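You operate a simulated robot arm through the tools that you are given. There is no shell and no other tool. Be economical: measure what you need, move in short steps, check, and stop when the job is done.

Carry out the task below with a simulated robot arm. There is one attempt and no reset: what you move stays moved.

TASK
On the worktop of the teacher's bench, make the blue beaker and the striped green jar change places.

It is judged by the outcome, as a careful person would: the job done as asked, and still so three seconds after it is handed in. It fails if anything else is knocked over, pushed out of place, dropped, spilled or broken.

THE ROBOT
A 7-joint arm with a two-finger parallel gripper, fixed in place. Base frame: the origin is at the foot of the arm, x ahead of it, y to its left, z up; the work surface is at about z = 0. Lengths are in mm, angles in rad, forces in N, time in s.
With the tool pointing down near the work surface it reaches from about 240 to 620 mm from the base axis. Its first joint turns from -1.152 to 1.152 rad. Payload 2.6 kg.
Tool frame: the origin (TCP) lies between the finger pads and is the grasp point; the fingertips stand 30 mm ahead of it; z points along the fingers, y is the line along which they close. The gripper opens to 94 mm. The fingers are 28 mm wide and 10 mm thick; the gripper's body (50 by 96 mm) begins 55 mm behind the TCP.
Orientation is told as [roll, pitch, yaw] about the base's x, y, z axes, in that order, counted from this pose: with the fingers straight down and closing along the base's y, the tool's x points along the base's -x, its y along +y and its z along -z.

THE INTERFACE
- The arm moves only by the tool apply_moves. Its argument "plan" is text: rows parted by semicolons, each of 7 numbers parted by spaces: the shift along the tool's x, y, z in cm, then the turn, a rotation vector about the tool's x, y, z in rad, then the gripper command, from -1 (shut) to 1 (fully open), values between in proportion. In form: tx ty tz rx ry rz hand; .... A call has 1 to 12 rows; each row shifts and turns the commanded pose from where the row before left it, along the tool's axes as they then stand. A row lasts 0.2 s, in which the tool goes at most 50 mm and 0.15 rad; a call with a longer step from one row to the next is refused whole, and so is a gripper value outside its range. A pose out of reach is approached as far as the arm can. The call stops where the force on the tool passes 40 N (or 10 N more than at its start, if that is more) or the arm is blocked; 0.2 s more then pass. The fingers move at their own pace (about 72 mm/s each) and stop on an object; they squeeze with about 28 N. The grip force told is the motor's: it shows also when the fingers shut on nothing. Time passes only in rows, and 0.2 s behind the last, so rows that do not move let the fingers close. It gives the time, the measured TCP pose, the force on the tool (base axes), the opening and the grip force at its end, in the units of the frame above (readings bear some noise).
- Cameras (640 x 400 px; columns grow to the right, rows downward): "scene" is fixed at [36.4, 465.2, 541.1]; the picture's right is [-0.65, -0.76, 0.00], its down [-0.54, 0.46, -0.71] and it looks along [0.54, -0.46, -0.71] (base axes); focal length 265 px, centre (320, 200). "wrist" rides on the gripper at [-37, 0, -58] in the tool frame; the picture's right is [0.00, -1.00, 0.00], its down [0.97, 0.00, -0.24] and it looks along [0.24, 0.00, 0.97] (tool axes); focal length 218 px, centre (320, 200).
- grab_frame(camera): a new picture of that camera. No time passes.
- pixel_to_xyz(camera, pixels): for up to 12 pixels [column, row] of the newest picture of that camera ("zoom" is the newest enlarged one), the place [x, y, z] in the base frame of the surface seen there, good to about 2 mm, but the place of the scene camera against the robot may be out by one fixed shift of up to 25 mm in any direction. No time passes.
- zoom(camera, box): a new picture of the part [left, top, right, bottom] of that camera's present view, enlarged. No time passes.
- close_job(): hands the job in; it is judged then, once.

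Work in short steps. Measure before you move; look again where a grasp or a placing could have gone wrong, and mend it. You have 80 turns and 54 pictures in all, the two below and enlarged ones among them. Open the gripper and draw the arm clear of the work before you hand the job in, unless the task says otherwise; then end with one line.

The tools are called after "Call:" by a JSON object that holds its "fn" and its "kwargs". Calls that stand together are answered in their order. apply_moves: Moves the arm, as the interface text tells. Its arguments: {"type":"object","properties":{"plan":{"type":"string"}},"required":["plan"]} The other tools are called the same way: grab_frame (camera) takes a picture; pixel_to_xyz (camera, pixels) gives the place of the surface under pixels of a picture; zoom (camera, box) takes an enlarged picture of a part of a camera's view; close_job () hands the job in.

At the start:

```text
clock: 0.0
tool_pos: [362.2, 127.0, 309.9]
tcp_rot: [-0.001, -0.001, 0.001]
ft_force: [0.4, 0.6, 0.5]
opening: 94.1
gripper_force: 0.1
```

scene: 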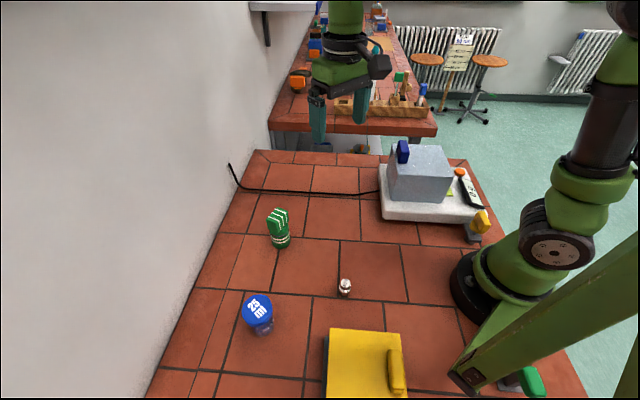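
wrist: 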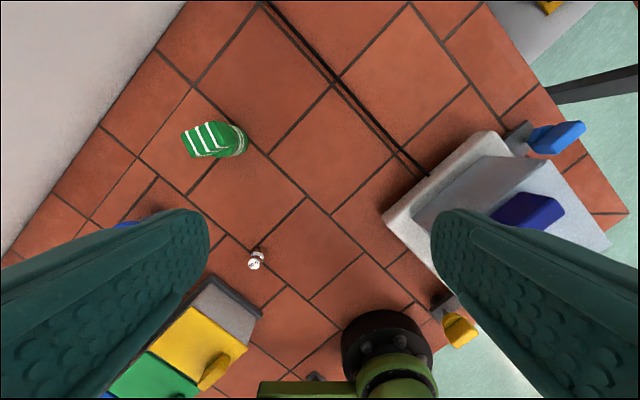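

The scene shows the green striped jar near (279,228) and the blue beaker near (258,312). I'll enlarge both and measure them.

Call:
{"fn": "zoom", "kwargs": {"camera": "scene", "box": [200, 190, 360, 350]}}

Call:
{"fn": "pixel_to_xyz", "kwargs": {"camera": "scene", "pixels": [[277, 212], [280, 228], [281, 243], [258, 303], [258, 318], [263, 331], [345, 285], [300, 260], [230, 340], [270, 222], [288, 222]]}}

Call:
{"fn": "pixel_to_xyz", "kwargs": {"camera": "wrist", "pixels": [[186, 142], [200, 138], [215, 133], [232, 127], [238, 140], [236, 155], [205, 155], [256, 262], [125, 225], [270, 180], [230, 290]]}}

```text
2.50 times, centred on (280, 270) of scene
```

zoom: 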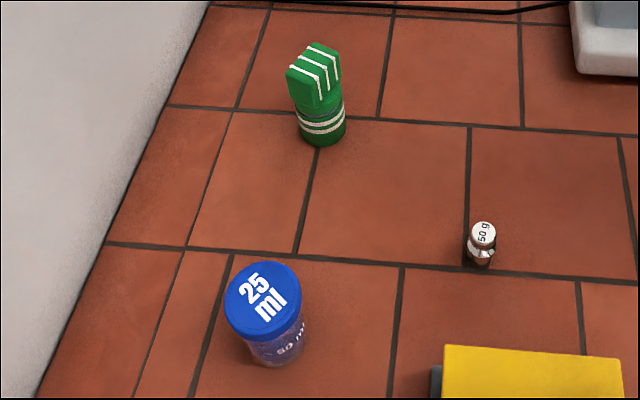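

```text
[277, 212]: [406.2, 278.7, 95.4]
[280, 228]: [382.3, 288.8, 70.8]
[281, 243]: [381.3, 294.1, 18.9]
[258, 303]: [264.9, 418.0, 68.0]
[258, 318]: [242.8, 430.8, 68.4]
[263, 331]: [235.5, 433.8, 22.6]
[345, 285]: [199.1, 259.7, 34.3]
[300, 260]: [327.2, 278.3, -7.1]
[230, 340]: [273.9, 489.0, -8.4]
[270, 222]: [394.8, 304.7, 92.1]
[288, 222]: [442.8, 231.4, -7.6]
```

```text
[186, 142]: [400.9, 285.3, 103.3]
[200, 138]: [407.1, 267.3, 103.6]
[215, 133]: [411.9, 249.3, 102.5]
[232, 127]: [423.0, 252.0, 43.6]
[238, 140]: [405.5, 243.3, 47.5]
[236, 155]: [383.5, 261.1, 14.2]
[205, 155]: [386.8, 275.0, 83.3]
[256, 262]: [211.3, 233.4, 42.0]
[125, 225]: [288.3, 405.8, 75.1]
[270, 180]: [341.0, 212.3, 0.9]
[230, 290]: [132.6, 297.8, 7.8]
```

Measuring the wall's edge and free space, before moving the wrist camera over the jar.

Call:
{"fn": "pixel_to_xyz", "kwargs": {"camera": "scene", "pixels": [[252, 191], [226, 253], [210, 349], [160, 340], [200, 250], [220, 160], [220, 290], [180, 370], [330, 225], [380, 270], [345, 295], [325, 360]]}}

Call:
{"fn": "pixel_to_xyz", "kwargs": {"camera": "wrist", "pixels": [[20, 230], [100, 125], [180, 10], [60, 100], [100, 40], [300, 200], [320, 100], [390, 210]]}}

```text
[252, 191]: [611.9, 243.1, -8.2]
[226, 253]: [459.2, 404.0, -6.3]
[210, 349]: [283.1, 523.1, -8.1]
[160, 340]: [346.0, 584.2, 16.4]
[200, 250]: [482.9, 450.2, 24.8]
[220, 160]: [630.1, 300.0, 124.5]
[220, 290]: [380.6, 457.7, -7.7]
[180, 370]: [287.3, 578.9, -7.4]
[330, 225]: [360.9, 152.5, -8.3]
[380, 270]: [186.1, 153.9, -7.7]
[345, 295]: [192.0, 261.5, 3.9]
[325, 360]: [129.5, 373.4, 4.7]
```

```text
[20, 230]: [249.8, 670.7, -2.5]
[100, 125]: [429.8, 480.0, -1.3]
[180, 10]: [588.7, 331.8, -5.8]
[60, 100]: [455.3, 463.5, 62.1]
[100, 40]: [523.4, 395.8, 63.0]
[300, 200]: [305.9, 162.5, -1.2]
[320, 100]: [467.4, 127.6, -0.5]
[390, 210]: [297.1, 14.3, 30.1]
```

The wall is about 170 mm from both objects, so there is room. I'll move above the jar (about 400, 270) at the present height to measure it from above.

Call:
{"fn": "apply_moves", "kwargs": {"plan": "-1.3 4 0 0 0 0 1; -1.3 4 0 0 0 0 1; -1.2 4 0 0 0 0 1; 0 2 0 0 0 0 1; 0 0 0 0 0 0 1"}}

Call:
{"fn": "grab_frame", "kwargs": {"camera": "wrist"}}

```text
clock: 1.2
tool_pos: [400.5, 269.1, 311.1]
tcp_rot: [0.0, -0.002, 0.001]
ft_force: [-0.6, -0.2, 0.2]
opening: 93.9
gripper_force: 0.0
```

```text
50 pictures are left
```

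wrist: 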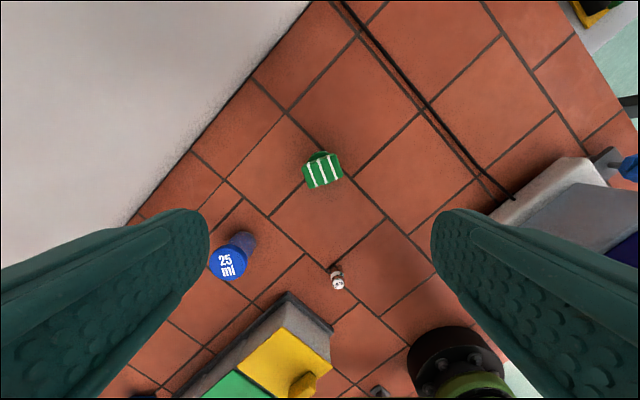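

Jar is at (322,170), beaker at (228,263) with its base near (242,240). I'll enlarge each and measure edges.

Call:
{"fn": "zoom", "kwargs": {"camera": "wrist", "box": [200, 130, 360, 290]}}

Call:
{"fn": "pixel_to_xyz", "kwargs": {"camera": "wrist", "pixels": [[303, 163], [335, 154], [342, 178], [311, 187], [322, 171], [310, 155], [228, 247], [228, 262], [211, 264], [245, 262], [228, 278], [252, 237]]}}

```text
2.50 times, centred on (280, 210) of wrist
```

zoom: 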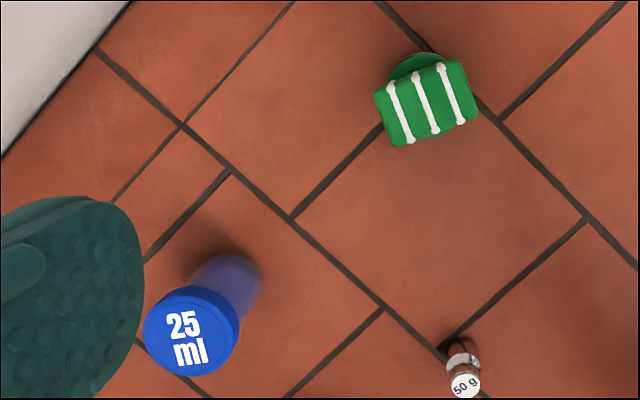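

```text
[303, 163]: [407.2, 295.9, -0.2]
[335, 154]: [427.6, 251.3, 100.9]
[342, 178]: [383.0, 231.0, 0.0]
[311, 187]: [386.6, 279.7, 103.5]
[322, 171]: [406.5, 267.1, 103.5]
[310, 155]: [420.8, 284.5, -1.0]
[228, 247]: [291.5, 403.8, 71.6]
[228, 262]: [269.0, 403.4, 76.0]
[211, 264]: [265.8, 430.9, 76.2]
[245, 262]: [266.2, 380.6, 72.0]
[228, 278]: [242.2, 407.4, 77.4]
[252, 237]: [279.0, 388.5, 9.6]
```

The jar has a block-shaped top (~46 x 29 mm, top z 103) on a round body. I'll take a closer look at its side profile.

Call:
{"fn": "zoom", "kwargs": {"camera": "scene", "box": [250, 200, 310, 255]}}

Call:
{"fn": "zoom", "kwargs": {"camera": "scene", "box": [230, 285, 290, 345]}}

Call:
{"fn": "pixel_to_xyz", "kwargs": {"camera": "scene", "pixels": [[280, 230], [280, 233], [280, 236], [280, 239], [280, 242], [280, 245], [273, 240], [287, 240], [280, 226], [278, 221], [262, 325], [262, 330]]}}

```text
7.27 times, centred on (280, 228) of scene
```

zoom: 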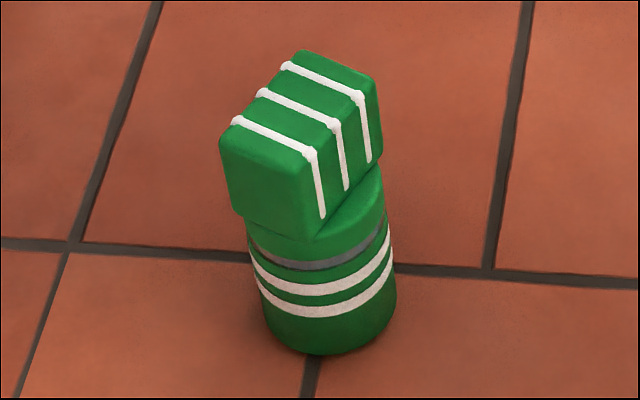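

```text
6.67 times, centred on (260, 315) of scene
```

zoom: 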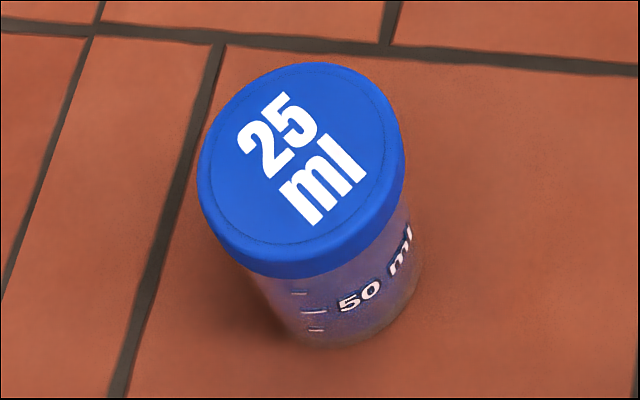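

```text
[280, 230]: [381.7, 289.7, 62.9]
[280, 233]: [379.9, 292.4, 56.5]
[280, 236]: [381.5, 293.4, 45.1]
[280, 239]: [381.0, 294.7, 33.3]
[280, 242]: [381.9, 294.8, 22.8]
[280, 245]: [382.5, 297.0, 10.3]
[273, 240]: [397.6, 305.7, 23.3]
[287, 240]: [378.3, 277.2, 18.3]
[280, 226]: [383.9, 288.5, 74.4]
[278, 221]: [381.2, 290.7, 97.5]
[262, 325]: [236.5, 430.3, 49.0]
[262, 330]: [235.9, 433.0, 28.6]
```

The jar's block spans about z 65–103, with its long axis at about 0.36 rad of yaw. I'll align above it at (405,265), turn, and descend part-way to check.

Call:
{"fn": "apply_moves", "kwargs": {"plan": "-0.45 -0.4 0 0 0 -0.12 1; 0 0 0 0 0 -0.12 1; 0 0 0 0 0 -0.12 1; 0 0 4 0 0 0 1; 0 0 4 0 0 0 1; 0 0 4 0 0 0 1; 0 0 2 0 0 0 1; 0 0 0 0 0 0 1"}}

Call:
{"fn": "grab_frame", "kwargs": {"camera": "wrist"}}

```text
clock: 3.0
tool_pos: [406.4, 264.0, 171.2]
tcp_rot: [0.001, 0.0, 0.36]
ft_force: [-0.3, 0.8, 0.0]
opening: 93.9
gripper_force: 0.1
```

```text
46 pictures are left
```

wrist: 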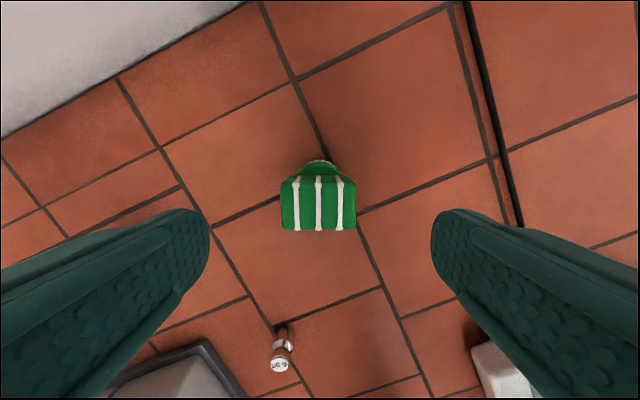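

The block is squarely aligned and centred at column ~318. I'll check its x centre.

Call:
{"fn": "pixel_to_xyz", "kwargs": {"camera": "wrist", "pixels": [[318, 186], [318, 206], [318, 227], [284, 206], [353, 206], [319, 177], [319, 165], [303, 172], [336, 172]]}}

```text
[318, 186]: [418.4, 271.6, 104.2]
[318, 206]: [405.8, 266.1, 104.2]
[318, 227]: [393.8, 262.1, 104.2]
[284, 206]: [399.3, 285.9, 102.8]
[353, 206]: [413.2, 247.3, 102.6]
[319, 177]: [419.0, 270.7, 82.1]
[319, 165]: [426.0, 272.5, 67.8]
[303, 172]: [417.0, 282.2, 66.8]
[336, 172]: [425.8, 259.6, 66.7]
```

The block centre is (406,266), the body concentric. I'll descend to z≈97 and close.

Call:
{"fn": "apply_moves", "kwargs": {"plan": "0 0.2 3 0 0 0 1; 0 0 3 0 0 0 1; 0 0 1.4 0 0 0 1; 0 0 0 0 0 0 0; 0 0 0 0 0 0 -1; 0 0 0 0 0 0 -1; 0 0 0 0 0 0 -1"}}

Call:
{"fn": "zoom", "kwargs": {"camera": "scene", "box": [220, 160, 360, 260]}}

```text
clock: 4.6
tool_pos: [405.5, 266.0, 96.7]
tcp_rot: [0.0, 0.0, 0.36]
ft_force: [-0.9, -0.2, 0.3]
opening: 49.9
gripper_force: 28.0
```

```text
4.00 times, centred on (290, 210) of scene
```

zoom: 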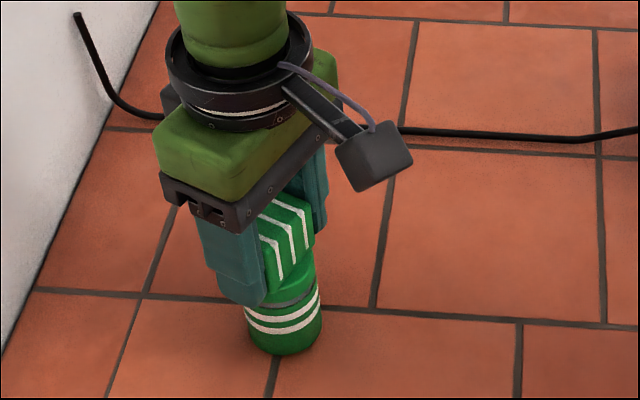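

The grip is firm (50 mm, 28 N). I'll lift 6 cm and check it.

Call:
{"fn": "apply_moves", "kwargs": {"plan": "0 0 -1 0 0 0 -1; 0 0 -2 0 0 0 -1; 0 0 -2 0 0 0 -1; 0 0 -1 0 0 0 -1; 0 0 0 0 0 0 -1"}}

Call:
{"fn": "zoom", "kwargs": {"camera": "scene", "box": [220, 130, 400, 270]}}

```text
clock: 5.8
tool_pos: [404.2, 264.5, 154.4]
tcp_rot: [0.001, 0.001, 0.361]
ft_force: [0.3, -0.5, -0.9]
opening: 0.3
gripper_force: 28.0
```

```text
2.86 times, centred on (310, 200) of scene
```

zoom: 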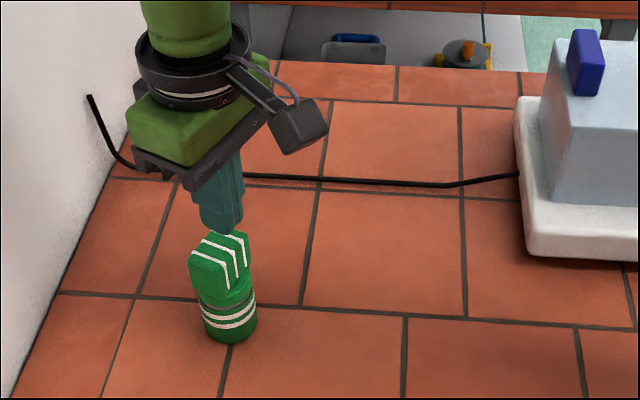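

The jar slipped: the tips had only bitten the rim of the body (~50 mm wide, top z≈68). It still stands. I'll open and re-measure, then grip the body lower down.

Call:
{"fn": "apply_moves", "kwargs": {"plan": "0 0 -2 0 0 0 1; 0 0 0 0 0 0 1; 0 0 0 0 0 0 1; 0 0 0 0 0 0 1"}}

Call:
{"fn": "grab_frame", "kwargs": {"camera": "wrist"}}

Call:
{"fn": "zoom", "kwargs": {"camera": "scene", "box": [250, 200, 310, 255]}}

```text
clock: 6.8
tool_pos: [403.6, 265.5, 175.5]
tcp_rot: [0.0, 0.0, 0.361]
ft_force: [-0.2, -0.3, -0.7]
opening: 94.0
gripper_force: 0.1
```

```text
43 pictures are left
```

wrist: 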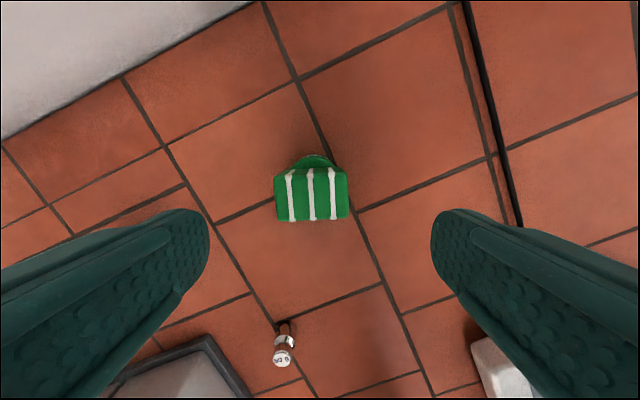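

```text
7.27 times, centred on (280, 228) of scene
```

zoom: 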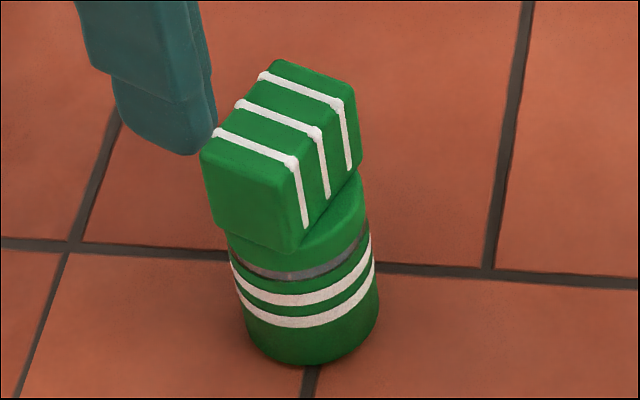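

Call:
{"fn": "pixel_to_xyz", "kwargs": {"camera": "wrist", "pixels": [[312, 172], [312, 196], [312, 216], [280, 196], [344, 196], [312, 156], [295, 163], [328, 163]]}}

Call:
{"fn": "zoom", "kwargs": {"camera": "wrist", "box": [262, 140, 362, 240]}}

```text
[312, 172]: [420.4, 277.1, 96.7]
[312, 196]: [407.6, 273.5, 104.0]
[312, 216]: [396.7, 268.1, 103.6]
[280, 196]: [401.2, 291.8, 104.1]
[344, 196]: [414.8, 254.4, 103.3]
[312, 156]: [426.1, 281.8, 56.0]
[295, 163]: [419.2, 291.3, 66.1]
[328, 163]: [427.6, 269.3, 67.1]
```

```text
4.00 times, centred on (312, 190) of wrist
```

zoom: 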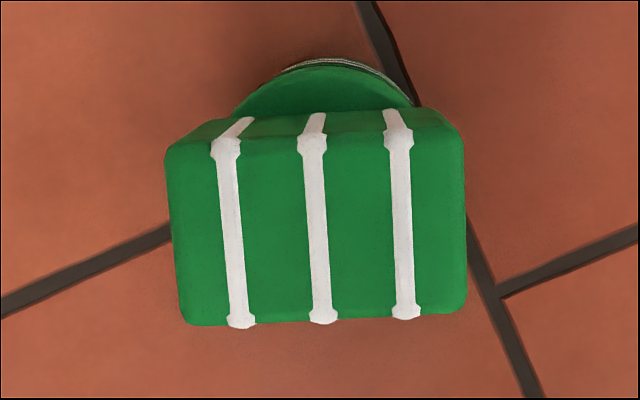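

The jar now stands at about (406,273), having slid ~7 mm; its original place was (406,265). I'll grip the body with TCP at z≈57 (tips at z≈27, palm just above the block).

Call:
{"fn": "apply_moves", "kwargs": {"plan": "-0.49 0.62 0 0 0 0 1; 0 0 4 0 0 0 1; 0 0 4 0 0 0 1; 0 0 2.5 0 0 0 1; 0 0 1.3 0 0 0 1; 0 0 0 0 0 0 0.3; 0 0 0 0 0 0 -1; 0 0 0 0 0 0 -1; 0 0 0 0 0 0 -1"}}

Call:
{"fn": "zoom", "kwargs": {"camera": "scene", "box": [230, 180, 330, 260]}}

```text
clock: 8.8
tool_pos: [406.1, 271.9, 57.9]
tcp_rot: [-0.001, 0.0, 0.359]
ft_force: [0.1, 0.3, 0.4]
opening: 50.0
gripper_force: 28.4
```

```text
5.00 times, centred on (280, 220) of scene
```

zoom: 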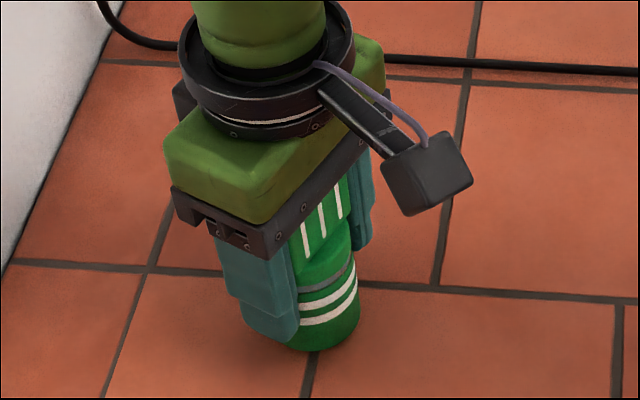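

The fingers hold the body at 50 mm. I'll lift 4 cm slowly and check the opening.

Call:
{"fn": "apply_moves", "kwargs": {"plan": "0 0 -0.5 0 0 0 -1; 0 0 -1 0 0 0 -1; 0 0 -1.5 0 0 0 -1; 0 0 -1 0 0 0 -1; 0 0 0 0 0 0 -1"}}

Call:
{"fn": "zoom", "kwargs": {"camera": "scene", "box": [230, 160, 330, 260]}}

```text
clock: 10.0
tool_pos: [405.4, 271.5, 99.3]
tcp_rot: [0.001, 0.0, 0.363]
ft_force: [-0.6, 0.8, -1.0]
opening: 50.0
gripper_force: 28.2
```

```text
4.00 times, centred on (280, 210) of scene
```

zoom: 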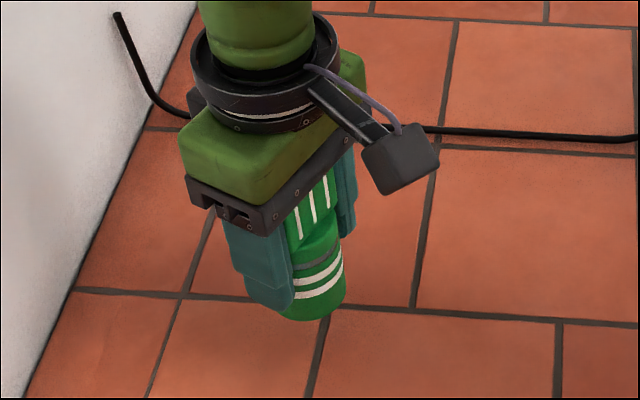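

It's held. I'll carry it to a clear spare spot at (390,145) and lower.

Call:
{"fn": "apply_moves", "kwargs": {"plan": "1.47 -2.83 0 0 0 0 -1; 1.47 -2.83 0 0 0 0 -1; 1.47 -2.83 0 0 0 0 -1; 1.47 -2.83 0 0 0 0 -1; 0 0 0 0 0 0 -1; 0 0 2 0 0 0 -1; 0 0 1.4 0 0 0 -1; 0 0 0.5 0 0 0 -1; 0 0 0 0 0 0 -1"}}

Call:
{"fn": "grab_frame", "kwargs": {"camera": "scene"}}

```text
clock: 12.0
tool_pos: [391.2, 144.9, 58.0]
tcp_rot: [0.0, 0.0, 0.36]
ft_force: [0.8, 0.7, -0.2]
opening: 49.8
gripper_force: 27.9
```

```text
38 pictures are left
```

scene: 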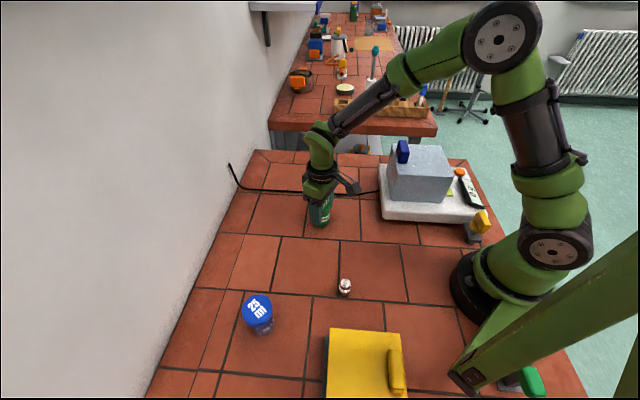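

Down on the table (z 58). Release and rise straight up.

Call:
{"fn": "apply_moves", "kwargs": {"plan": "0 0 0 0 0 0 0.4; 0 0 0 0 0 0 1; 0 0 0 0 0 0 1; 0 0 -3 0 0 0 1; 0 0 -4 0 0 0 1; 0 0 -4 0 0 0 1; 0 0 -4 0 0 0 1; 0 0 0 0 0 0 1"}}

Call:
{"fn": "grab_frame", "kwargs": {"camera": "wrist"}}

```text
clock: 13.8
tool_pos: [390.4, 146.5, 210.0]
tcp_rot: [-0.001, 0.0, 0.359]
ft_force: [-0.1, 0.1, 0.5]
opening: 94.1
gripper_force: 0.1
```

```text
37 pictures are left
```

wrist: 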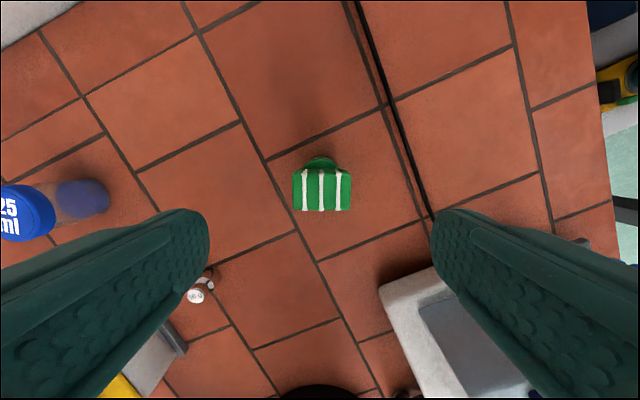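

The jar stands. Now to above the beaker at about (268,404), same height.

Call:
{"fn": "apply_moves", "kwargs": {"plan": "0.34 4.06 0 0 0 0 1; 0.34 4.06 0 0 0 0 1; 0.34 4.06 0 0 0 0 1; 0.34 4.06 0 0 0 0 1; 0.34 4.06 0 0 0 0 1; 0.34 4.06 0 0 0 0 1; 0.34 4.06 0 0 0 0 1; 0 0 0 0 0 0 1; 0 0 0 0 0 0 1"}}

Call:
{"fn": "grab_frame", "kwargs": {"camera": "wrist"}}

```text
clock: 15.8
tool_pos: [268.0, 405.5, 207.9]
tcp_rot: [0.0, -0.001, 0.359]
ft_force: [0.3, -0.7, 1.0]
opening: 94.0
gripper_force: 0.0
```

```text
36 pictures are left
```

wrist: 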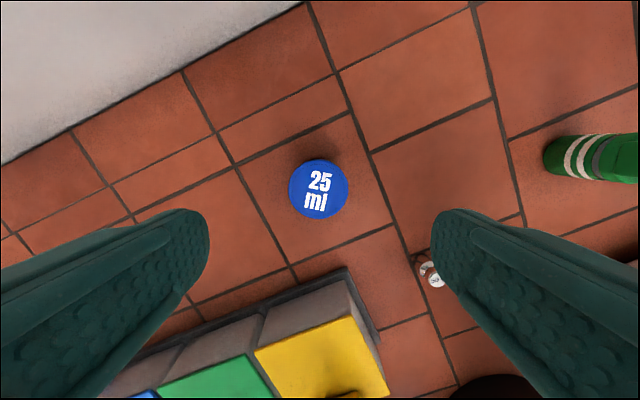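

Call:
{"fn": "pixel_to_xyz", "kwargs": {"camera": "wrist", "pixels": [[318, 162], [318, 188], [318, 215], [292, 188], [345, 188], [345, 270], [260, 315], [258, 350], [438, 281]]}}

Call:
{"fn": "zoom", "kwargs": {"camera": "wrist", "box": [268, 140, 368, 240]}}

```text
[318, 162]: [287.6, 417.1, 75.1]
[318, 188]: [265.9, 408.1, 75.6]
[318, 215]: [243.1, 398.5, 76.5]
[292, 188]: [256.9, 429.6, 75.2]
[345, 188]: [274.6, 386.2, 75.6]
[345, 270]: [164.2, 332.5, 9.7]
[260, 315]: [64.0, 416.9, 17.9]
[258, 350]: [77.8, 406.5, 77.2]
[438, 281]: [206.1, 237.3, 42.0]
```

```text
4.00 times, centred on (318, 190) of wrist
```

zoom: 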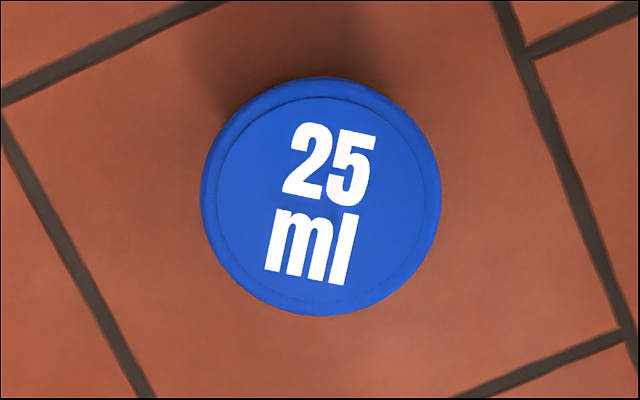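

Lid centre (266,407.5), diameter ~51, top z 76. I'll descend to z≈67 and grip the lid's rim.

Call:
{"fn": "apply_moves", "kwargs": {"plan": "0.12 0.26 0 0 0 0 1; 0 0 4 0 0 0 1; 0 0 4 0 0 0 1; 0 0 4 0 0 0 1; 0 0 2.1 0 0 0 1; 0 0 0 0 0 0 0.3; 0 0 0 0 0 0 -1; 0 0 0 0 0 0 -1; 0 0 0 0 0 0 -1"}}

Call:
{"fn": "zoom", "kwargs": {"camera": "scene", "box": [200, 240, 320, 350]}}

```text
clock: 17.8
tool_pos: [265.1, 405.6, 67.9]
tcp_rot: [0.0, 0.002, 0.36]
ft_force: [0.6, 1.3, -0.5]
opening: 52.8
gripper_force: 27.7
```

```text
3.64 times, centred on (260, 295) of scene
```

zoom: 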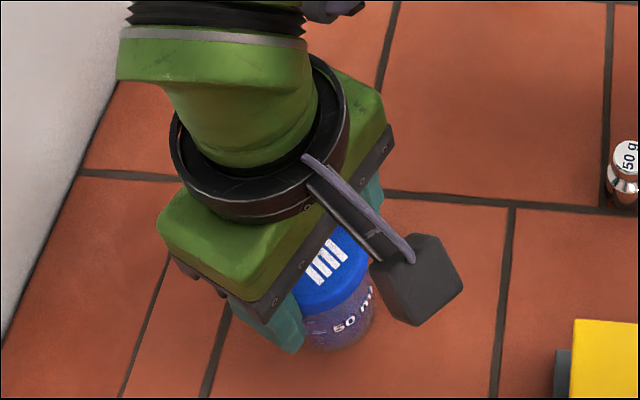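

Gripped at 52.8 mm. Lift a little and check for slip.

Call:
{"fn": "apply_moves", "kwargs": {"plan": "0 0 -0.4 0 0 0 -1; 0 0 -0.8 0 0 0 -1; 0 0 -0.8 0 0 0 -1; 0 0 0 0 0 0 -1"}}

Call:
{"fn": "zoom", "kwargs": {"camera": "scene", "box": [200, 240, 320, 350]}}

```text
clock: 18.8
tool_pos: [265.1, 405.8, 87.9]
tcp_rot: [0.0, -0.001, 0.359]
ft_force: [-0.8, -0.3, -0.5]
opening: 53.0
gripper_force: 27.7
```

```text
3.64 times, centred on (260, 295) of scene
```

zoom: 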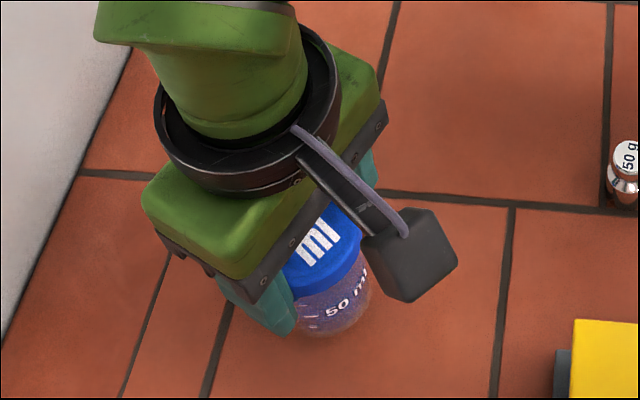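

The beaker is held, clear of the table. The path to (406,265) is empty; carrying it there and lowering.

Call:
{"fn": "apply_moves", "kwargs": {"plan": "-0.82 -1.81 -0.5 0 0 0 -1; -1.64 -3.62 0 0 0 0 -1; -1.64 -3.62 0 0 0 0 -1; -1.64 -3.62 0 0 0 0 -1; -1.64 -3.62 0 0 0 0 -1; -0.82 -1.81 0 0 0 0 -1; 0 0 0 0 0 0 -1; 0 0 1 0 0 0 -1; 0 0 1 0 0 0 -1; 0 0 0.4 0 0 0 -1; 0 0 0 0 0 0 -1"}}

Call:
{"fn": "zoom", "kwargs": {"camera": "scene", "box": [230, 180, 350, 260]}}

```text
clock: 21.2
tool_pos: [408.4, 264.9, 69.5]
tcp_rot: [-0.001, -0.001, 0.36]
ft_force: [-0.2, 0.5, -1.0]
opening: 52.5
gripper_force: 28.4
```

```text
5.00 times, centred on (290, 220) of scene
```

zoom: 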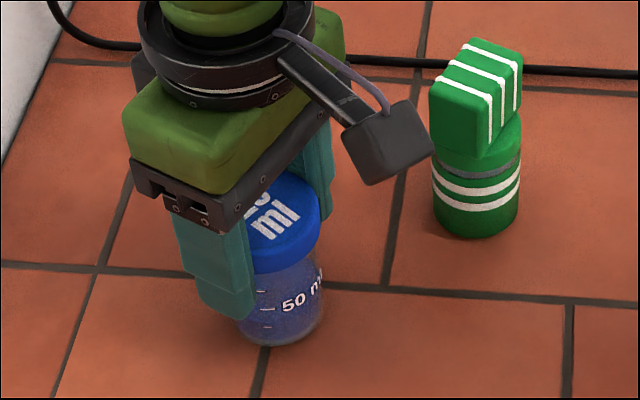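

About 1.5 mm above its grip height; nudge x by −2 mm, lower the rest, release and rise.

Call:
{"fn": "apply_moves", "kwargs": {"plan": "0.19 0.07 0 0 0 0 -1; 0 0 0.14 0 0 0 -1; 0 0 0 0 0 0 -1; 0 0 0 0 0 0 0.4; 0 0 0 0 0 0 1; 0 0 0 0 0 0 1; 0 0 -4 0 0 0 1; 0 0 -5 0 0 0 1; 0 0 -5 0 0 0 1; 0 0 0 0 0 0 1"}}

Call:
{"fn": "grab_frame", "kwargs": {"camera": "wrist"}}

```text
clock: 23.4
tool_pos: [404.8, 263.6, 208.6]
tcp_rot: [0.0, 0.001, 0.362]
ft_force: [0.3, -0.3, 0.3]
opening: 94.0
gripper_force: 0.0
```

```text
31 pictures are left
```

wrist: 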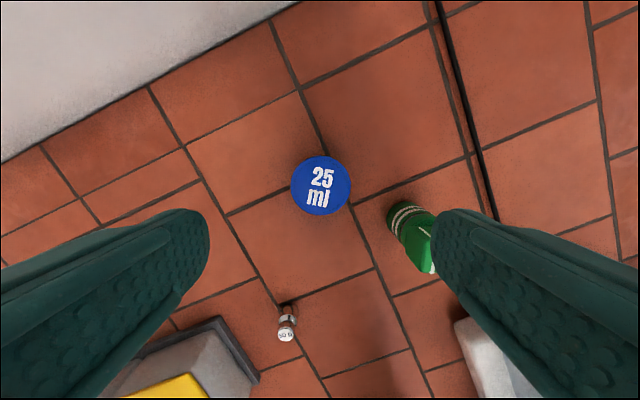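

The beaker stands. I'll check its place, then return above the jar.

Call:
{"fn": "pixel_to_xyz", "kwargs": {"camera": "wrist", "pixels": [[321, 187]]}}

Call:
{"fn": "apply_moves", "kwargs": {"plan": "1.37 -2.63 0 0 0 0 1; 1.37 -2.63 0 0 0 0 1; 1.37 -2.63 0 0 0 0 1; 1.37 -2.63 0 0 0 0 1; 0 0 0 0 0 0 1; 0 0 2 0 0 0 1; 0 0 0 0 0 0 1"}}

Call:
{"fn": "grab_frame", "kwargs": {"camera": "wrist"}}

```text
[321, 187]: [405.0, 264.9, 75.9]
```

```text
clock: 25.0
tool_pos: [390.4, 146.9, 187.8]
tcp_rot: [0.0, -0.001, 0.36]
ft_force: [-0.7, 1.1, -0.5]
opening: 94.2
gripper_force: 0.1
```

```text
30 pictures are left
```

wrist: 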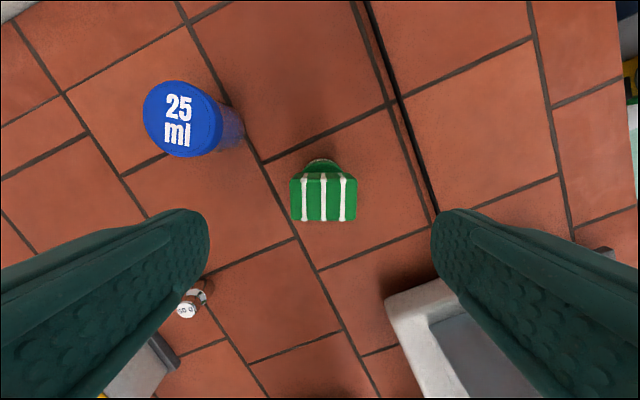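

Beaker is at (405,265), as wanted. The jar sits under the gripper; descend to z≈58 and grip its body as before.

Call:
{"fn": "apply_moves", "kwargs": {"plan": "0 -0.15 4 0 0 0 1; 0 0 4 0 0 0 1; 0 0 3 0 0 0 1; 0 0 1.9 0 0 0 1; 0 0 0 0 0 0 0.3; 0 0 0 0 0 0 -1; 0 0 0 0 0 0 -1; 0 0 0 0 0 0 -1; 0 0 -0.5 0 0 0 -1; 0 0 -1.5 0 0 0 -1; 0 0 -2 0 0 0 -1; 0 0 0 0 0 0 -1"}}

Call:
{"fn": "grab_frame", "kwargs": {"camera": "scene"}}

```text
clock: 27.6
tool_pos: [391.3, 145.9, 98.6]
tcp_rot: [-0.001, 0.0, 0.358]
ft_force: [-0.7, -0.8, -1.1]
opening: 49.6
gripper_force: 28.1
```

```text
29 pictures are left
```

scene: 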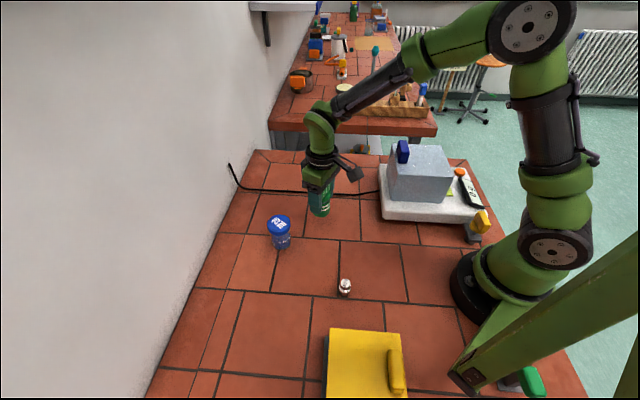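

Jar held. I'll raise it by 6 cm so it clears everything, then carry it to above (266,407).

Call:
{"fn": "apply_moves", "kwargs": {"plan": "0 0 -3 0 0 0 -1; 0 0 -3 0 0 0 -1; 0.16 1.8 0 0 0 0 -1; 0.32 3.61 0 0 0 0 -1; 0.32 3.61 0 0 0 0 -1; 0.32 3.61 0 0 0 0 -1; 0.32 3.61 0 0 0 0 -1; 0.32 3.61 0 0 0 0 -1; 0.32 3.61 0 0 0 0 -1; 0.32 3.61 0 0 0 0 -1; 0.16 1.8 0 0 0 0 -1; 0 0 0 0 0 0 -1"}}

Call:
{"fn": "grab_frame", "kwargs": {"camera": "scene"}}

```text
clock: 30.2
tool_pos: [266.8, 407.2, 157.6]
tcp_rot: [-0.001, -0.001, 0.359]
ft_force: [-0.3, -0.2, -0.3]
opening: 49.9
gripper_force: 27.8
```

```text
28 pictures are left
```

scene: 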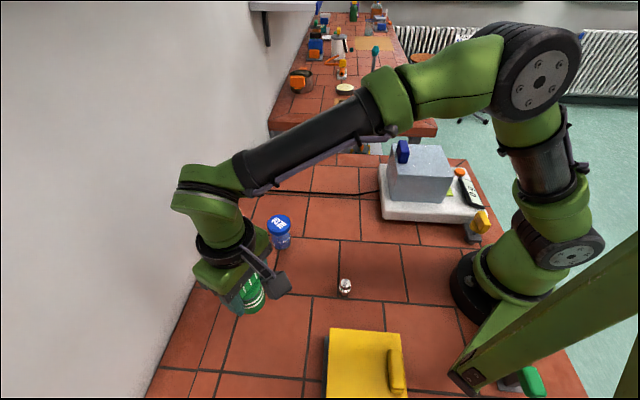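

Jar above its new spot. Lower 9.9 cm to z≈58.5.

Call:
{"fn": "apply_moves", "kwargs": {"plan": "0 0 3 0 0 0 -1; 0 0 3 0 0 0 -1; 0 0 2 0 0 0 -1; 0 0 1.2 0 0 0 -1; 0 0 0.7 0 0 0 -1; 0 0 0 0 0 0 -1"}}

Call:
{"fn": "zoom", "kwargs": {"camera": "scene", "box": [200, 200, 360, 350]}}

```text
clock: 31.6
tool_pos: [267.1, 407.8, 58.5]
tcp_rot: [-0.001, -0.001, 0.361]
ft_force: [0.2, -0.3, -1.0]
opening: 49.8
gripper_force: 27.8
```

```text
2.67 times, centred on (280, 275) of scene
```

zoom: 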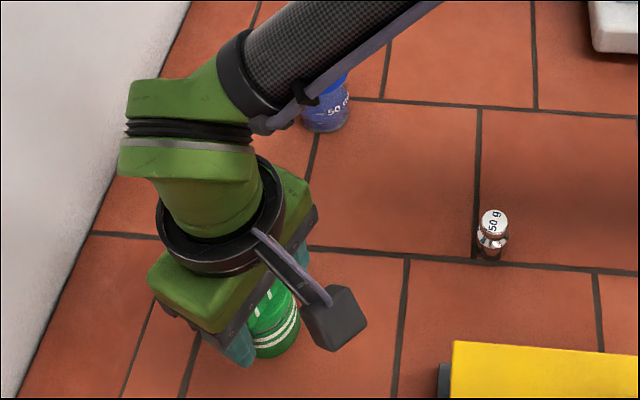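

In place. Release and rise straight up, then check.

Call:
{"fn": "apply_moves", "kwargs": {"plan": "0 0 0.05 0 0 0 -1; 0 0 0 0 0 0 0.4; 0 0 0 0 0 0 1; 0 0 0 0 0 0 1; 0 0 -3 0 0 0 1; 0 0 -4 0 0 0 1; 0 0 -4 0 0 0 1; 0 0 -5 0 0 0 1; 0 0 -5 0 0 0 1; 2 -4 0 0 0 0 1; 2 -4 0 0 0 0 1; 0 0 0 0 0 0 1"}}

Call:
{"fn": "grab_frame", "kwargs": {"camera": "scene"}}

Call:
{"fn": "grab_frame", "kwargs": {"camera": "wrist"}}

```text
clock: 34.2
tool_pos: [256.9, 314.7, 269.9]
tcp_rot: [-0.001, 0.0, 0.361]
ft_force: [-0.2, 0.4, -0.8]
opening: 93.8
gripper_force: 0.0
```

```text
26 pictures are left
```

scene: 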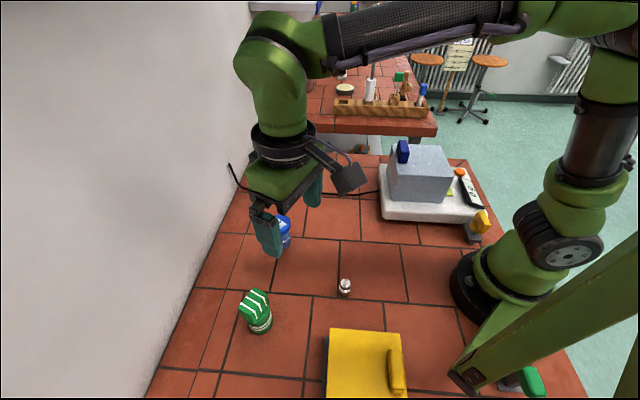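

```text
25 pictures are left
```

wrist: 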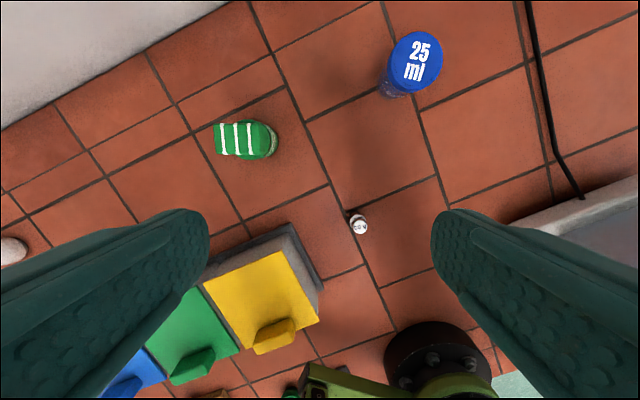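

Both objects stand upright in each other's places, nothing else has moved, and the gripper is open and clear. Handing in.

Call:
{"fn": "close_job", "kwargs": {}}

```text
The job is handed in.
```

The blue beaker and the striped green jar have changed places, each standing upright within a few millimetres of where the other stood. The jar slipped from my first grip and slid about 7 mm, but it stayed upright. Nothing else was moved.
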